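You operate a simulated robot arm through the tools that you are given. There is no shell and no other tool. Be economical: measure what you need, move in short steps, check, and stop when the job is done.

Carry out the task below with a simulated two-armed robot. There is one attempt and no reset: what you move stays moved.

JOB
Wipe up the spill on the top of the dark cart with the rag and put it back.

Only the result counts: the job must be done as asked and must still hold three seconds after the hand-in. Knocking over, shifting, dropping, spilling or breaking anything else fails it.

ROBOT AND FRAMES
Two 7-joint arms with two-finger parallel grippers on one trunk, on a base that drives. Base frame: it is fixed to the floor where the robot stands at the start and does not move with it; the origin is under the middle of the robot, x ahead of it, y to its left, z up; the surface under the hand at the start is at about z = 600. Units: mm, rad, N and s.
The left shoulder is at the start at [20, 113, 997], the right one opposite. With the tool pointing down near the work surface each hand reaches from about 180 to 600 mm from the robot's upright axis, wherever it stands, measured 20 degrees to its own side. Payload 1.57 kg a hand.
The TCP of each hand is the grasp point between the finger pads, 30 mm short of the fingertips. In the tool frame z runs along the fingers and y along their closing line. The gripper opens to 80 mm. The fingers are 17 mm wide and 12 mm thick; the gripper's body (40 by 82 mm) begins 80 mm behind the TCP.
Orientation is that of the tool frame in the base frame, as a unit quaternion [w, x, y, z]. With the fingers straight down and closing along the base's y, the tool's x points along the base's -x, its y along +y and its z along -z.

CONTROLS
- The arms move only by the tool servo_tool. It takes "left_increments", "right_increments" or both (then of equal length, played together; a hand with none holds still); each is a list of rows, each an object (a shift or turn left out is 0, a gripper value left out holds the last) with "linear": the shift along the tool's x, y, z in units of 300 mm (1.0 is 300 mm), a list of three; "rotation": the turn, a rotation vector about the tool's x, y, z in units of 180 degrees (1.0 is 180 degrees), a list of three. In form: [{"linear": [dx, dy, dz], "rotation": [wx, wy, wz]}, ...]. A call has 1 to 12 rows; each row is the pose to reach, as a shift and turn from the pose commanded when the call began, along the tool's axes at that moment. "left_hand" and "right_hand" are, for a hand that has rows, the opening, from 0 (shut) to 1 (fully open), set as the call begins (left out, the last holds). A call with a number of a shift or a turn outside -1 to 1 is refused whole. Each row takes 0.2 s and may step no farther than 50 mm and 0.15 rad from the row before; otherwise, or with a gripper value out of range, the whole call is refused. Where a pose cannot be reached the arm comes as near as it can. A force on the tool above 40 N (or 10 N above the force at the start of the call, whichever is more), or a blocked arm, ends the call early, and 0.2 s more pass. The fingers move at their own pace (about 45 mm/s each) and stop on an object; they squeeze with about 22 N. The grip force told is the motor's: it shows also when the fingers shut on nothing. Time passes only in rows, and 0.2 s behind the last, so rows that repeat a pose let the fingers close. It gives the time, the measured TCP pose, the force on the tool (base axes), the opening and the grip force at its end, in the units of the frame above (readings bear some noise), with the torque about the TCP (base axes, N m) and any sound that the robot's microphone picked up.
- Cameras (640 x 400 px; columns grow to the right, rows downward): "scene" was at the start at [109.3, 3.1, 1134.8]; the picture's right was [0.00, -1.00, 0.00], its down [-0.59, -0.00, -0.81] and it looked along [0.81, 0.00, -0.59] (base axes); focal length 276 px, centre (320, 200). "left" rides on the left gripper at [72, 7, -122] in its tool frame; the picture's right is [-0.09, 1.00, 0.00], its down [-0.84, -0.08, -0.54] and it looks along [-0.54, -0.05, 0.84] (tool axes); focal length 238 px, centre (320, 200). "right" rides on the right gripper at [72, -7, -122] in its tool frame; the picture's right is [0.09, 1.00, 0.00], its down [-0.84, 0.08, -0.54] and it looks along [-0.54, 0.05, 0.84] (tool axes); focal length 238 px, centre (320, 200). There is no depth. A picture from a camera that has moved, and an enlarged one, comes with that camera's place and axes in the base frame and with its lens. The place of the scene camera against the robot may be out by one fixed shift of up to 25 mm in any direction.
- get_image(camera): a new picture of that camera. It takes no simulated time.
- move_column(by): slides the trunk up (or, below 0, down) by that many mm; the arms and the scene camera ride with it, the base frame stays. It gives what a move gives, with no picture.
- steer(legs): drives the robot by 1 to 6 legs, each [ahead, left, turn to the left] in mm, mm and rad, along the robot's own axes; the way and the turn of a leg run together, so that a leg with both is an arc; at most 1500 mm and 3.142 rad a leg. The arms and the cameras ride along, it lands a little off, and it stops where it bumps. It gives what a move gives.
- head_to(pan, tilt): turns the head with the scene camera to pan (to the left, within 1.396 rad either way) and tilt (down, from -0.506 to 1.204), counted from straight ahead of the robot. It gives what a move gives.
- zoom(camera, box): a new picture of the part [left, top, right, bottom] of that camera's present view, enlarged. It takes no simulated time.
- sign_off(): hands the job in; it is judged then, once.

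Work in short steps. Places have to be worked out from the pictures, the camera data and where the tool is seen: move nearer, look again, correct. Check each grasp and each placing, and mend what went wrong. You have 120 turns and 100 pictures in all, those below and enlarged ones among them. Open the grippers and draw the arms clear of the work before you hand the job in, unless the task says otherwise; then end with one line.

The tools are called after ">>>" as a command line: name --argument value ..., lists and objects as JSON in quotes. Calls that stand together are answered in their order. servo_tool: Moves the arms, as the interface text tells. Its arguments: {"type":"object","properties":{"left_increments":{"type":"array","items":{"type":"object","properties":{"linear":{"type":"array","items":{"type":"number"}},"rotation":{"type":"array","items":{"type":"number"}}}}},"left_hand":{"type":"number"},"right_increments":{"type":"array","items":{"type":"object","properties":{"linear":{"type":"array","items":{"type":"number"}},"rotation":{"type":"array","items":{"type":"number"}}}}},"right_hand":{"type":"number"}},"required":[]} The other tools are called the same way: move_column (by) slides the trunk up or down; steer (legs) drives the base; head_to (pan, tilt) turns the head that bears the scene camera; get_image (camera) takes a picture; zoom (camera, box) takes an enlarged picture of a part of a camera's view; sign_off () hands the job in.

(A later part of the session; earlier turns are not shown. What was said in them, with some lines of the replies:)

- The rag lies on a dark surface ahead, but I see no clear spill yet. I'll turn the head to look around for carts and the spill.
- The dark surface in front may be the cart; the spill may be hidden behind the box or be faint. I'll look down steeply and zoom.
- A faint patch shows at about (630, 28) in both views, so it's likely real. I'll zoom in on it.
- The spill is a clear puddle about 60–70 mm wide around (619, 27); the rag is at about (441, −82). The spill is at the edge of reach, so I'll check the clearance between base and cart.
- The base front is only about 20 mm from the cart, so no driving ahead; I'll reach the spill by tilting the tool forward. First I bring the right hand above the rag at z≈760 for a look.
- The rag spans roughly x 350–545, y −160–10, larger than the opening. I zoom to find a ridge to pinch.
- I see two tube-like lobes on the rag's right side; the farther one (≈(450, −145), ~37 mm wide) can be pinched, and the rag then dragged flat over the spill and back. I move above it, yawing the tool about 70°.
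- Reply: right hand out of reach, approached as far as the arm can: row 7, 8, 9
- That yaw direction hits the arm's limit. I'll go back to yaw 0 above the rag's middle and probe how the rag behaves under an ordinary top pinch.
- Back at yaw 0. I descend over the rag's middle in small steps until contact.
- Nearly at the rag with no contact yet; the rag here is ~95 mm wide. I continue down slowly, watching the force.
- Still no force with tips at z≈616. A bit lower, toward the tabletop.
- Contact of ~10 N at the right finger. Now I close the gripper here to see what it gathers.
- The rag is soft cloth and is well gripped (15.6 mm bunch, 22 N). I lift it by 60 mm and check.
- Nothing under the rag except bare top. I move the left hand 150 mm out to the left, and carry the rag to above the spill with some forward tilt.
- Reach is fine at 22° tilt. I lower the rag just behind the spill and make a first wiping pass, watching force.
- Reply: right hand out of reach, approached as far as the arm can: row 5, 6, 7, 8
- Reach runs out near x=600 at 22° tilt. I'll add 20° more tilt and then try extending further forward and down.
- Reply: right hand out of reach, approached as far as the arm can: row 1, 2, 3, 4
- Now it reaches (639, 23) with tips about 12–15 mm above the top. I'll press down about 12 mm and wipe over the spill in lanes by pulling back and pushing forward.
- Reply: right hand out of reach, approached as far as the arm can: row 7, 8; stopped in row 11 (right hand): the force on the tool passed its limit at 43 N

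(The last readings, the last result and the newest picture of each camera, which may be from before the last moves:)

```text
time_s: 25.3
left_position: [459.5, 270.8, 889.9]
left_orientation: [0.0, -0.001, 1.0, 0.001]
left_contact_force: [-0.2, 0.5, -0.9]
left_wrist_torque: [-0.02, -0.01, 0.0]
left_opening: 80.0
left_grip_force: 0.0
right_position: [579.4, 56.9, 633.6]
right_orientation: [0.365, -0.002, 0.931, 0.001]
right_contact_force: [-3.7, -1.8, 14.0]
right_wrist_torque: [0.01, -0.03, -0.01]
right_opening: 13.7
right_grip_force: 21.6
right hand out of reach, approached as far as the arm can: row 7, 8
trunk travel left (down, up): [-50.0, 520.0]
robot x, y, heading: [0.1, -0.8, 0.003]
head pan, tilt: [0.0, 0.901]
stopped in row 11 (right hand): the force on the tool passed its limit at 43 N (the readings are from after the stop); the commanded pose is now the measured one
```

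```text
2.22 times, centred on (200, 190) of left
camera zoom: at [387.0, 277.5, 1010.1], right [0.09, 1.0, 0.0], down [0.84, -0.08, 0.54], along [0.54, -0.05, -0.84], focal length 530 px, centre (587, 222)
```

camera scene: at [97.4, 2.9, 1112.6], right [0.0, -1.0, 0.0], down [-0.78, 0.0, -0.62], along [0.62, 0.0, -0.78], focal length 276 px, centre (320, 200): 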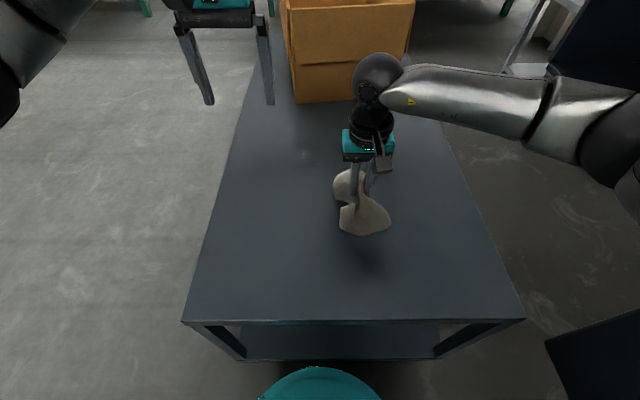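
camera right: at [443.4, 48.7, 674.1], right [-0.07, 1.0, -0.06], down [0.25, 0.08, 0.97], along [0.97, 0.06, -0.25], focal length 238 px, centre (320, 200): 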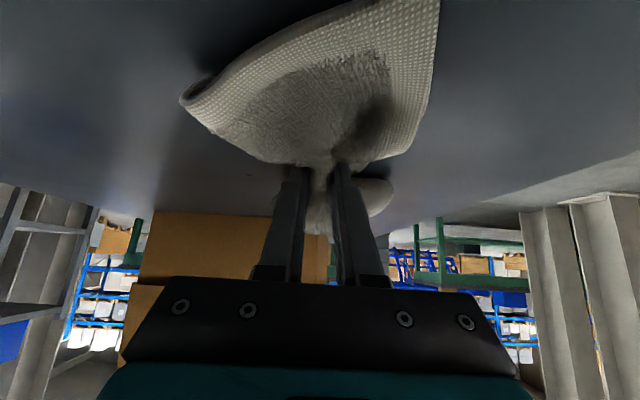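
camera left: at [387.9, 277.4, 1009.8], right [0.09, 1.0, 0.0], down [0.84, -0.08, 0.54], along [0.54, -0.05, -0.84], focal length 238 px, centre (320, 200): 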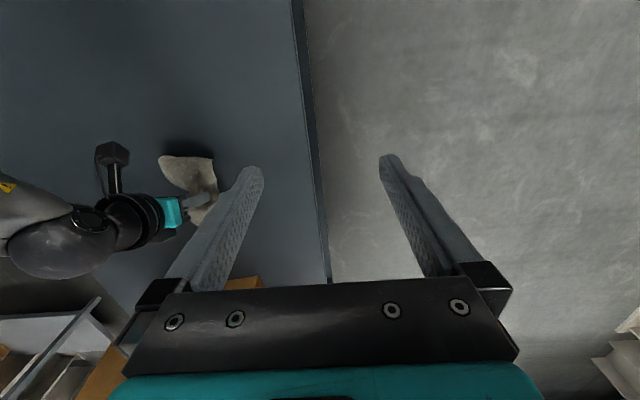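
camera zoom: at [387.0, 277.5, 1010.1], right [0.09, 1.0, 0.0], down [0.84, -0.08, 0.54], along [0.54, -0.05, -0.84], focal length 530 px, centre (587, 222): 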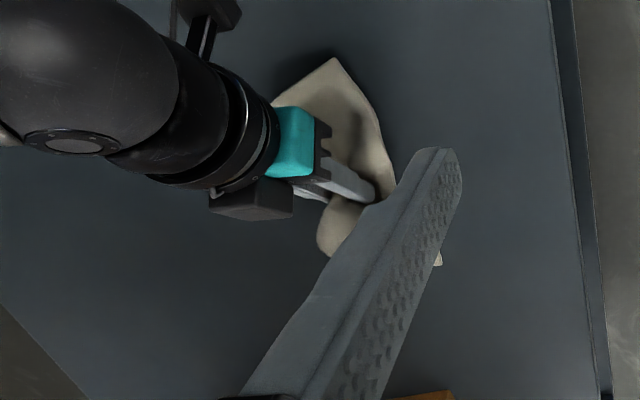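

The forward stroke dug in at 43 N and stopped. I lift the rag clear and back, and look at the spill.

>>> servo_tool --right_increments '[{"linear": [-0.067, 0, -0.074]}, {"linear": [-0.1, 0, -0.18]}, {"linear": [-0.06, -0.1, -0.3]}, {"linear": [0.0, -0.2, -0.42]}, {"linear": [0.05, -0.3, -0.5]}, {"linear": [0.1, -0.4, -0.58]}]'

>>> zoom --camera "scene" --box '[220, 80, 460, 230]'

>>> get_image --camera "scene"

>>> zoom --camera "left" --box '[80, 100, 320, 280]'

```text
refused: row 4 steps farther than a row can; nothing moved
```

```text
2.67 times, centred on (340, 155) of scene
camera zoom: at [96.5, 2.9, 1112.6], right [0.0, -1.0, 0.0], down [-0.78, 0.0, -0.62], along [0.62, 0.0, -0.78], focal length 736 px, centre (267, 320)
```

zoom: 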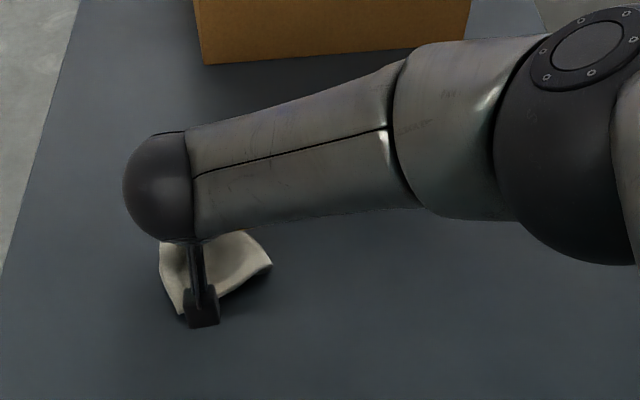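

```text
60 pictures are left
camera scene: at [96.5, 2.9, 1112.6], right [0.0, -1.0, 0.0], down [-0.78, 0.0, -0.62], along [0.62, 0.0, -0.78], focal length 276 px, centre (320, 200)
```

scene: 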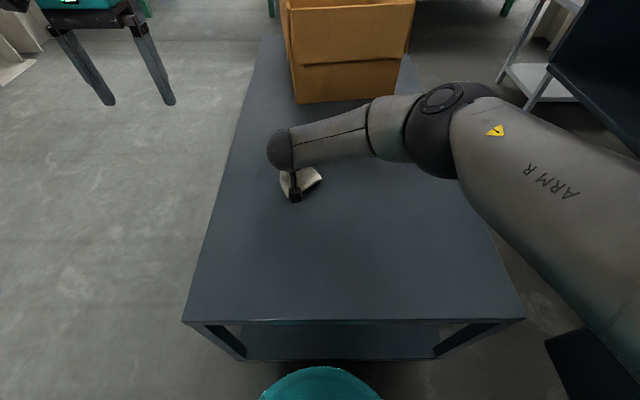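

```text
2.22 times, centred on (200, 190) of left
camera zoom: at [387.0, 277.5, 1010.1], right [0.09, 1.0, 0.0], down [0.84, -0.08, 0.54], along [0.54, -0.05, -0.84], focal length 530 px, centre (587, 222)
```

zoom: 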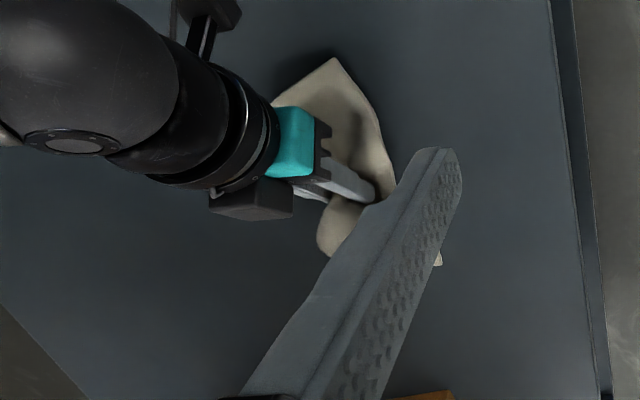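

The cart hasn't moved. I redo the lift with smaller steps, restoring most of the tilt.

>>> servo_tool --right_increments '[{"linear": [-0.09, 0, -0.099]}, {"linear": [-0.066, -0.098, -0.195], "rotation": [0, 0.037, 0]}, {"linear": [-0.042, -0.195, -0.291], "rotation": [0, 0.074, 0]}, {"linear": [-0.018, -0.293, -0.387], "rotation": [0, 0.111, 0]}, {"linear": [0.007, -0.39, -0.483], "rotation": [0, 0.148, 0]}]'

>>> zoom --camera "scene" --box '[220, 80, 460, 230]'

>>> zoom --camera "left" --box '[80, 100, 320, 280]'

>>> get_image --camera "right"

```text
time_s: 26.5
left_position: [460.5, 270.5, 888.4]
left_orientation: [0.001, -0.001, 1.0, 0.001]
left_contact_force: [0.1, -1.0, -0.1]
left_wrist_torque: [0.03, -0.04, -0.02]
left_opening: 80.1
left_grip_force: 0.0
right_position: [479.9, -63.8, 734.2]
right_orientation: [0.136, -0.003, 0.991, 0.0]
right_contact_force: [0.0, 0.3, -1.0]
right_wrist_torque: [0.01, -0.04, 0.01]
right_opening: 13.9
right_grip_force: 22.0
trunk travel left (down, up): [-50.0, 520.0]
robot x, y, heading: [1.3, 0.4, 0.002]
head pan, tilt: [0.0, 0.901]
```

```text
2.67 times, centred on (340, 155) of scene
camera zoom: at [97.4, 2.9, 1112.6], right [0.0, -1.0, 0.0], down [-0.78, 0.0, -0.62], along [0.62, 0.0, -0.78], focal length 736 px, centre (267, 320)
```

zoom: 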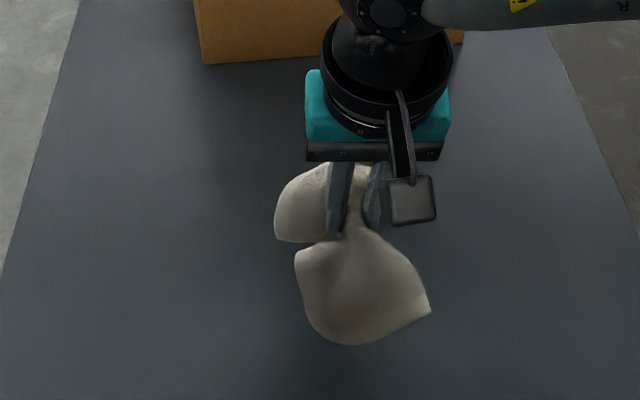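

```text
2.22 times, centred on (200, 190) of left
camera zoom: at [387.8, 277.4, 1009.9], right [0.09, 1.0, 0.0], down [0.84, -0.08, 0.54], along [0.54, -0.05, -0.84], focal length 530 px, centre (587, 222)
```

zoom: 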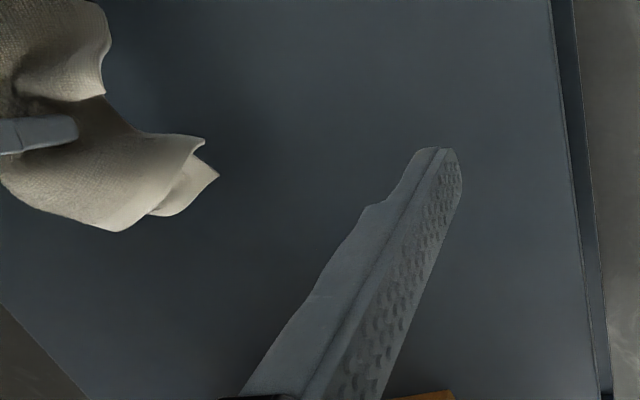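

```text
56 pictures are left
camera right: at [376.6, -70.9, 832.4], right [-0.1, 1.0, -0.03], down [0.66, 0.08, 0.75], along [0.75, 0.06, -0.66], focal length 238 px, centre (320, 200)
```

right: 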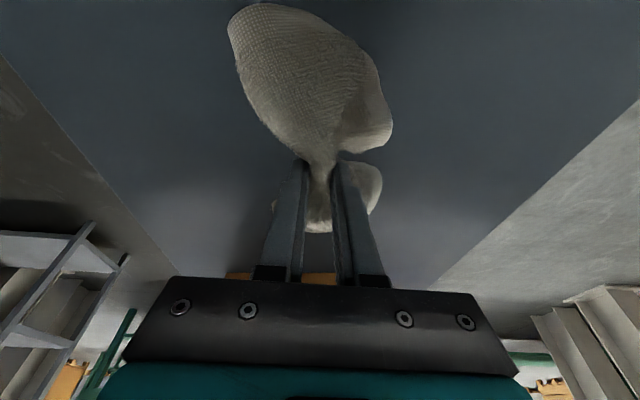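

The spill seems gone; I zoom in on its place from two views to be sure.

>>> zoom --camera "scene" --box '[270, 115, 350, 185]'

>>> zoom --camera "left" --box '[100, 120, 240, 240]'

>>> zoom --camera "right" --box '[340, 120, 480, 280]'

```text
5.71 times, centred on (310, 150) of scene
camera zoom: at [97.4, 2.9, 1112.6], right [0.0, -1.0, 0.0], down [-0.78, 0.0, -0.62], along [0.62, 0.0, -0.78], focal length 1578 px, centre (377, 486)
```

zoom: 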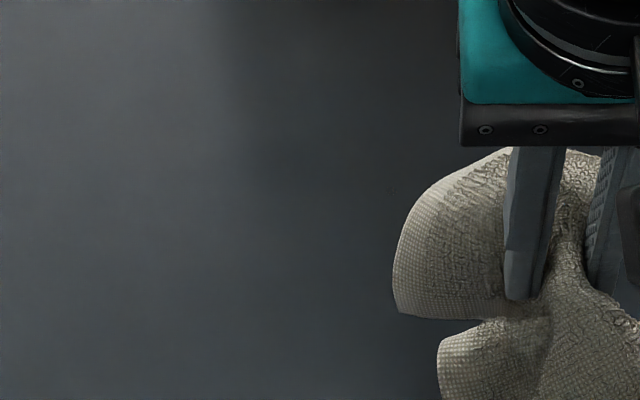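

```text
3.33 times, centred on (170, 180) of left
camera zoom: at [387.8, 277.4, 1009.9], right [0.09, 1.0, 0.0], down [0.84, -0.08, 0.54], along [0.54, -0.05, -0.84], focal length 794 px, centre (820, 267)
```

zoom: 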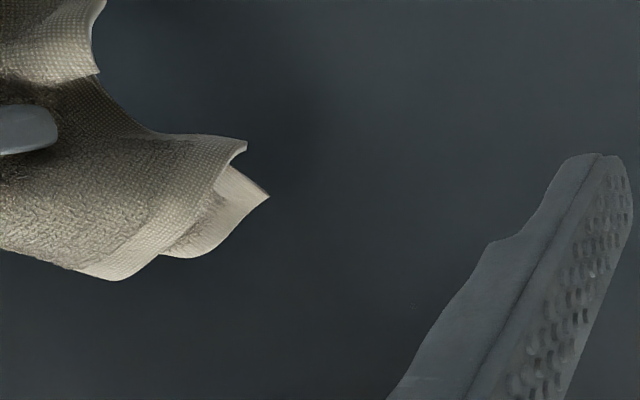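

```text
2.50 times, centred on (410, 200) of right
camera zoom: at [376.6, -70.9, 832.4], right [-0.1, 1.0, -0.03], down [0.66, 0.08, 0.75], along [0.75, 0.06, -0.66], focal length 596 px, centre (95, 200)
```

zoom: 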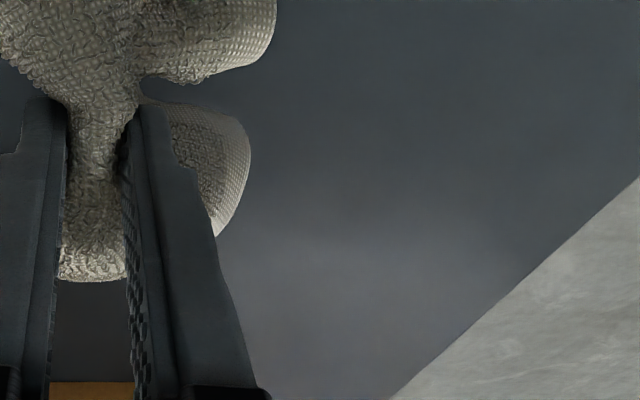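

The spill is wiped up in every view. Now I bring the rag back above its original place (442, −79) with the tool upright.

>>> servo_tool --right_increments '[{"linear": [0.06, -0.018, 0.03], "rotation": [0, 0.03, 0]}, {"linear": [0.12, -0.036, 0.06], "rotation": [0, 0.06, 0]}, {"linear": [0.171, -0.053, 0.1], "rotation": [0, 0.087, 0]}, {"linear": [0.171, -0.053, 0.142], "rotation": [0, 0.087, 0]}]'

>>> get_image --camera "right"

```text
time_s: 27.5
left_position: [460.5, 271.9, 888.5]
left_orientation: [0.001, -0.001, 1.0, 0.0]
left_contact_force: [0.7, -0.5, 0.1]
left_wrist_torque: [0.0, -0.02, -0.02]
left_opening: 80.0
left_grip_force: 0.2
right_position: [439.2, -79.2, 681.0]
right_orientation: [0.0, -0.004, 1.0, 0.0]
right_contact_force: [-0.5, 0.2, -0.2]
right_wrist_torque: [-0.03, 0.01, 0.05]
right_opening: 13.7
right_grip_force: 22.2
trunk travel left (down, up): [-50.0, 520.0]
robot x, y, heading: [3.0, -0.5, -0.003]
head pan, tilt: [0.0, 0.901]
```

```text
52 pictures are left
camera right: at [368.7, -86.0, 803.0], right [-0.1, 1.0, 0.0], down [0.84, 0.08, 0.54], along [0.54, 0.05, -0.84], focal length 238 px, centre (320, 200)
```

right: 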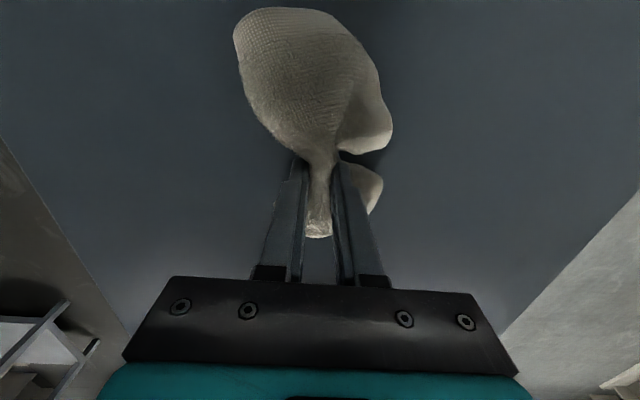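

It is over its original spot. I lower it to z≈640.

>>> servo_tool --right_increments '[{"linear": [0, 0, 0.05]}, {"linear": [0, 0, 0.1]}, {"linear": [0, 0, 0.135]}, {"linear": [0, 0, 0.135]}]'

>>> servo_tool --right_hand 1 --right_increments '[{"linear": [0, 0, 0]}, {"linear": [0, 0, 0]}, {"linear": [0, 0, 0]}, {"linear": [0, 0, 0]}, {"linear": [0, 0, 0]}]'

>>> get_image --camera "right"

```text
time_s: 28.5
left_position: [459.6, 270.4, 889.3]
left_orientation: [0.0, -0.001, 1.0, -0.001]
left_contact_force: [-0.1, 0.2, 1.3]
left_wrist_torque: [0.01, -0.02, -0.02]
left_opening: 79.9
left_grip_force: 0.0
right_position: [441.9, -77.7, 642.1]
right_orientation: [0.001, -0.003, 1.0, 0.0]
right_contact_force: [-0.5, -1.1, 4.9]
right_wrist_torque: [-0.01, -0.06, 0.09]
right_opening: 13.5
right_grip_force: 21.7
trunk travel left (down, up): [-50.0, 520.0]
robot x, y, heading: [-2.4, 0.6, 0.003]
head pan, tilt: [0.0, 0.901]
```

```text
time_s: 29.7
left_position: [460.5, 270.4, 888.9]
left_orientation: [0.0, -0.001, 1.0, 0.001]
left_contact_force: [0.1, 0.4, 0.2]
left_wrist_torque: [0.04, -0.02, 0.04]
left_opening: 79.8
left_grip_force: 0.1
right_position: [443.4, -78.2, 639.9]
right_orientation: [0.001, -0.003, 1.0, 0.0]
right_contact_force: [-0.4, 1.2, 1.3]
right_wrist_torque: [0.01, -0.05, 0.02]
right_opening: 79.7
right_grip_force: 0.1
trunk travel left (down, up): [-50.0, 520.0]
robot x, y, heading: [0.1, 1.2, -0.0]
head pan, tilt: [0.0, 0.901]
```

```text
51 pictures are left
camera right: at [369.9, -85.1, 761.8], right [-0.1, 1.0, 0.0], down [0.83, 0.08, 0.54], along [0.54, 0.05, -0.84], focal length 238 px, centre (320, 200)
```

right: 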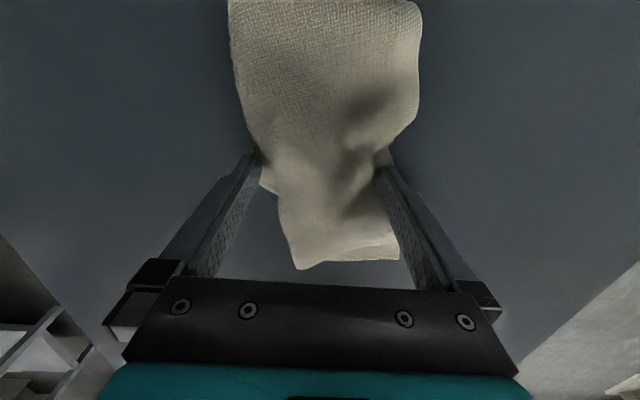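

The rag is released and relaxing. I raise the right hand straight up, and then move it back to its side.

>>> servo_tool --right_increments '[{"linear": [0, 0, -0.08]}, {"linear": [0, 0, -0.2]}, {"linear": [0, 0, -0.35]}, {"linear": [0, 0, -0.5]}, {"linear": [0, 0, -0.65]}, {"linear": [0, -0.15, -0.67]}, {"linear": [-0.06, -0.28, -0.67]}, {"linear": [-0.08, -0.42, -0.67]}]'

>>> head_to --pan 0 --tilt 0.8

>>> zoom --camera "scene" --box '[200, 60, 480, 400]'

>>> zoom --camera "scene" --box '[280, 150, 400, 230]'

>>> get_image --camera "right"

```text
time_s: 31.5
left_position: [460.4, 271.5, 888.7]
left_orientation: [0.0, -0.002, 1.0, -0.001]
left_contact_force: [0.2, 0.0, -0.3]
left_wrist_torque: [0.02, -0.01, -0.01]
left_opening: 79.8
left_grip_force: 0.1
right_position: [465.7, -203.6, 845.2]
right_orientation: [0.001, -0.003, 1.0, 0.0]
right_contact_force: [-0.2, 0.5, -0.5]
right_wrist_torque: [0.0, 0.01, 0.01]
right_opening: 79.9
right_grip_force: 0.0
trunk travel left (down, up): [-50.0, 520.0]
robot x, y, heading: [0.5, 2.3, -0.001]
head pan, tilt: [0.0, 0.901]
```

```text
time_s: 32.2
left_position: [461.1, 272.7, 888.2]
left_orientation: [0.0, -0.001, 1.0, 0.0]
left_contact_force: [1.0, -1.4, 0.4]
left_wrist_torque: [0.0, -0.02, 0.0]
left_opening: 80.2
left_grip_force: 0.0
right_position: [465.6, -201.9, 843.9]
right_orientation: [0.001, -0.004, 1.0, 0.0]
right_contact_force: [0.3, 0.2, 0.0]
right_wrist_torque: [0.0, 0.01, -0.03]
right_opening: 79.9
right_grip_force: 0.1
trunk travel left (down, up): [-50.0, 520.0]
robot x, y, heading: [-2.7, -0.0, 0.004]
head pan, tilt: [0.0, 0.799]
```

```text
1.18 times, centred on (340, 230) of scene
camera zoom: at [102.6, 3.1, 1120.5], right [0.0, -1.0, 0.0], down [-0.72, 0.0, -0.7], along [0.7, 0.0, -0.72], focal length 325 px, centre (296, 165)
```

zoom: 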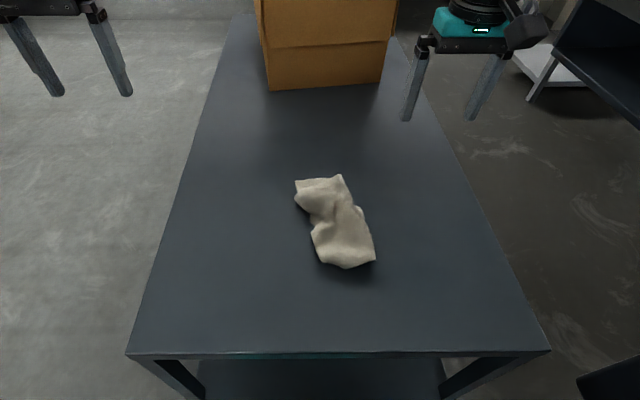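

```text
5.00 times, centred on (340, 190) of scene
camera zoom: at [102.6, 3.1, 1120.5], right [0.0, -1.0, 0.0], down [-0.72, 0.0, -0.7], along [0.7, 0.0, -0.72], focal length 1381 px, centre (220, 250)
```

zoom: 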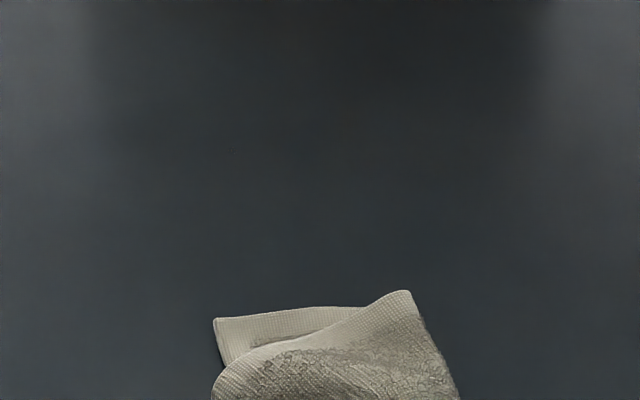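

```text
48 pictures are left
camera right: at [393.1, -209.5, 965.9], right [-0.1, 1.0, 0.0], down [0.83, 0.08, 0.54], along [0.54, 0.05, -0.84], focal length 238 px, centre (320, 200)
```

right: 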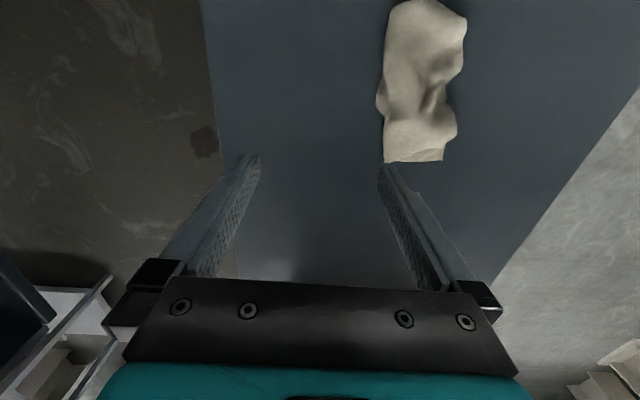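

The rag is back in its place and the spill is gone. For safety I raise the trunk to look behind the box for any remaining spill.

>>> move_column --by 400

>>> get_image --camera "scene"

```text
time_s: 36.0
left_position: [461.2, 271.0, 1288.9]
left_orientation: [-0.001, -0.001, 1.0, 0.0]
left_contact_force: [0.1, 0.4, -0.2]
left_wrist_torque: [0.01, 0.02, -0.02]
left_opening: 80.3
left_grip_force: 0.0
right_position: [465.7, -202.3, 1244.5]
right_orientation: [0.0, -0.004, 1.0, 0.0]
right_contact_force: [0.7, -0.4, 0.2]
right_wrist_torque: [-0.01, 0.01, 0.03]
right_opening: 80.1
right_grip_force: 0.0
trunk travel left (down, up): [-450.0, 120.0]
robot x, y, heading: [3.0, 0.3, -0.006]
head pan, tilt: [0.0, 0.799]
```

```text
47 pictures are left
camera scene: at [102.7, 3.1, 1520.5], right [0.0, -1.0, 0.0], down [-0.72, 0.0, -0.7], along [0.7, 0.0, -0.72], focal length 276 px, centre (320, 200)
```

scene: 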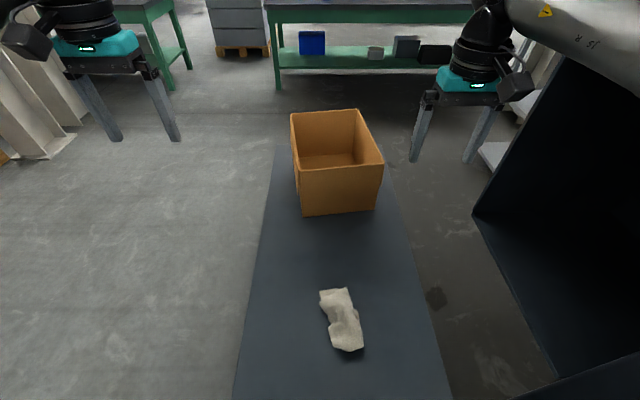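

The cart ends at the box and its top is clean; the rag is in place, both grippers are open and the arms are clear. Handing in.

>>> sign_off

```text
The job is handed in.
```

I wiped up the spill on the dark cart and put the rag back about where it started (within roughly 10 mm, though folded differently). One wiping stroke hit the 40 N force limit and stopped early, but the cart did not move.
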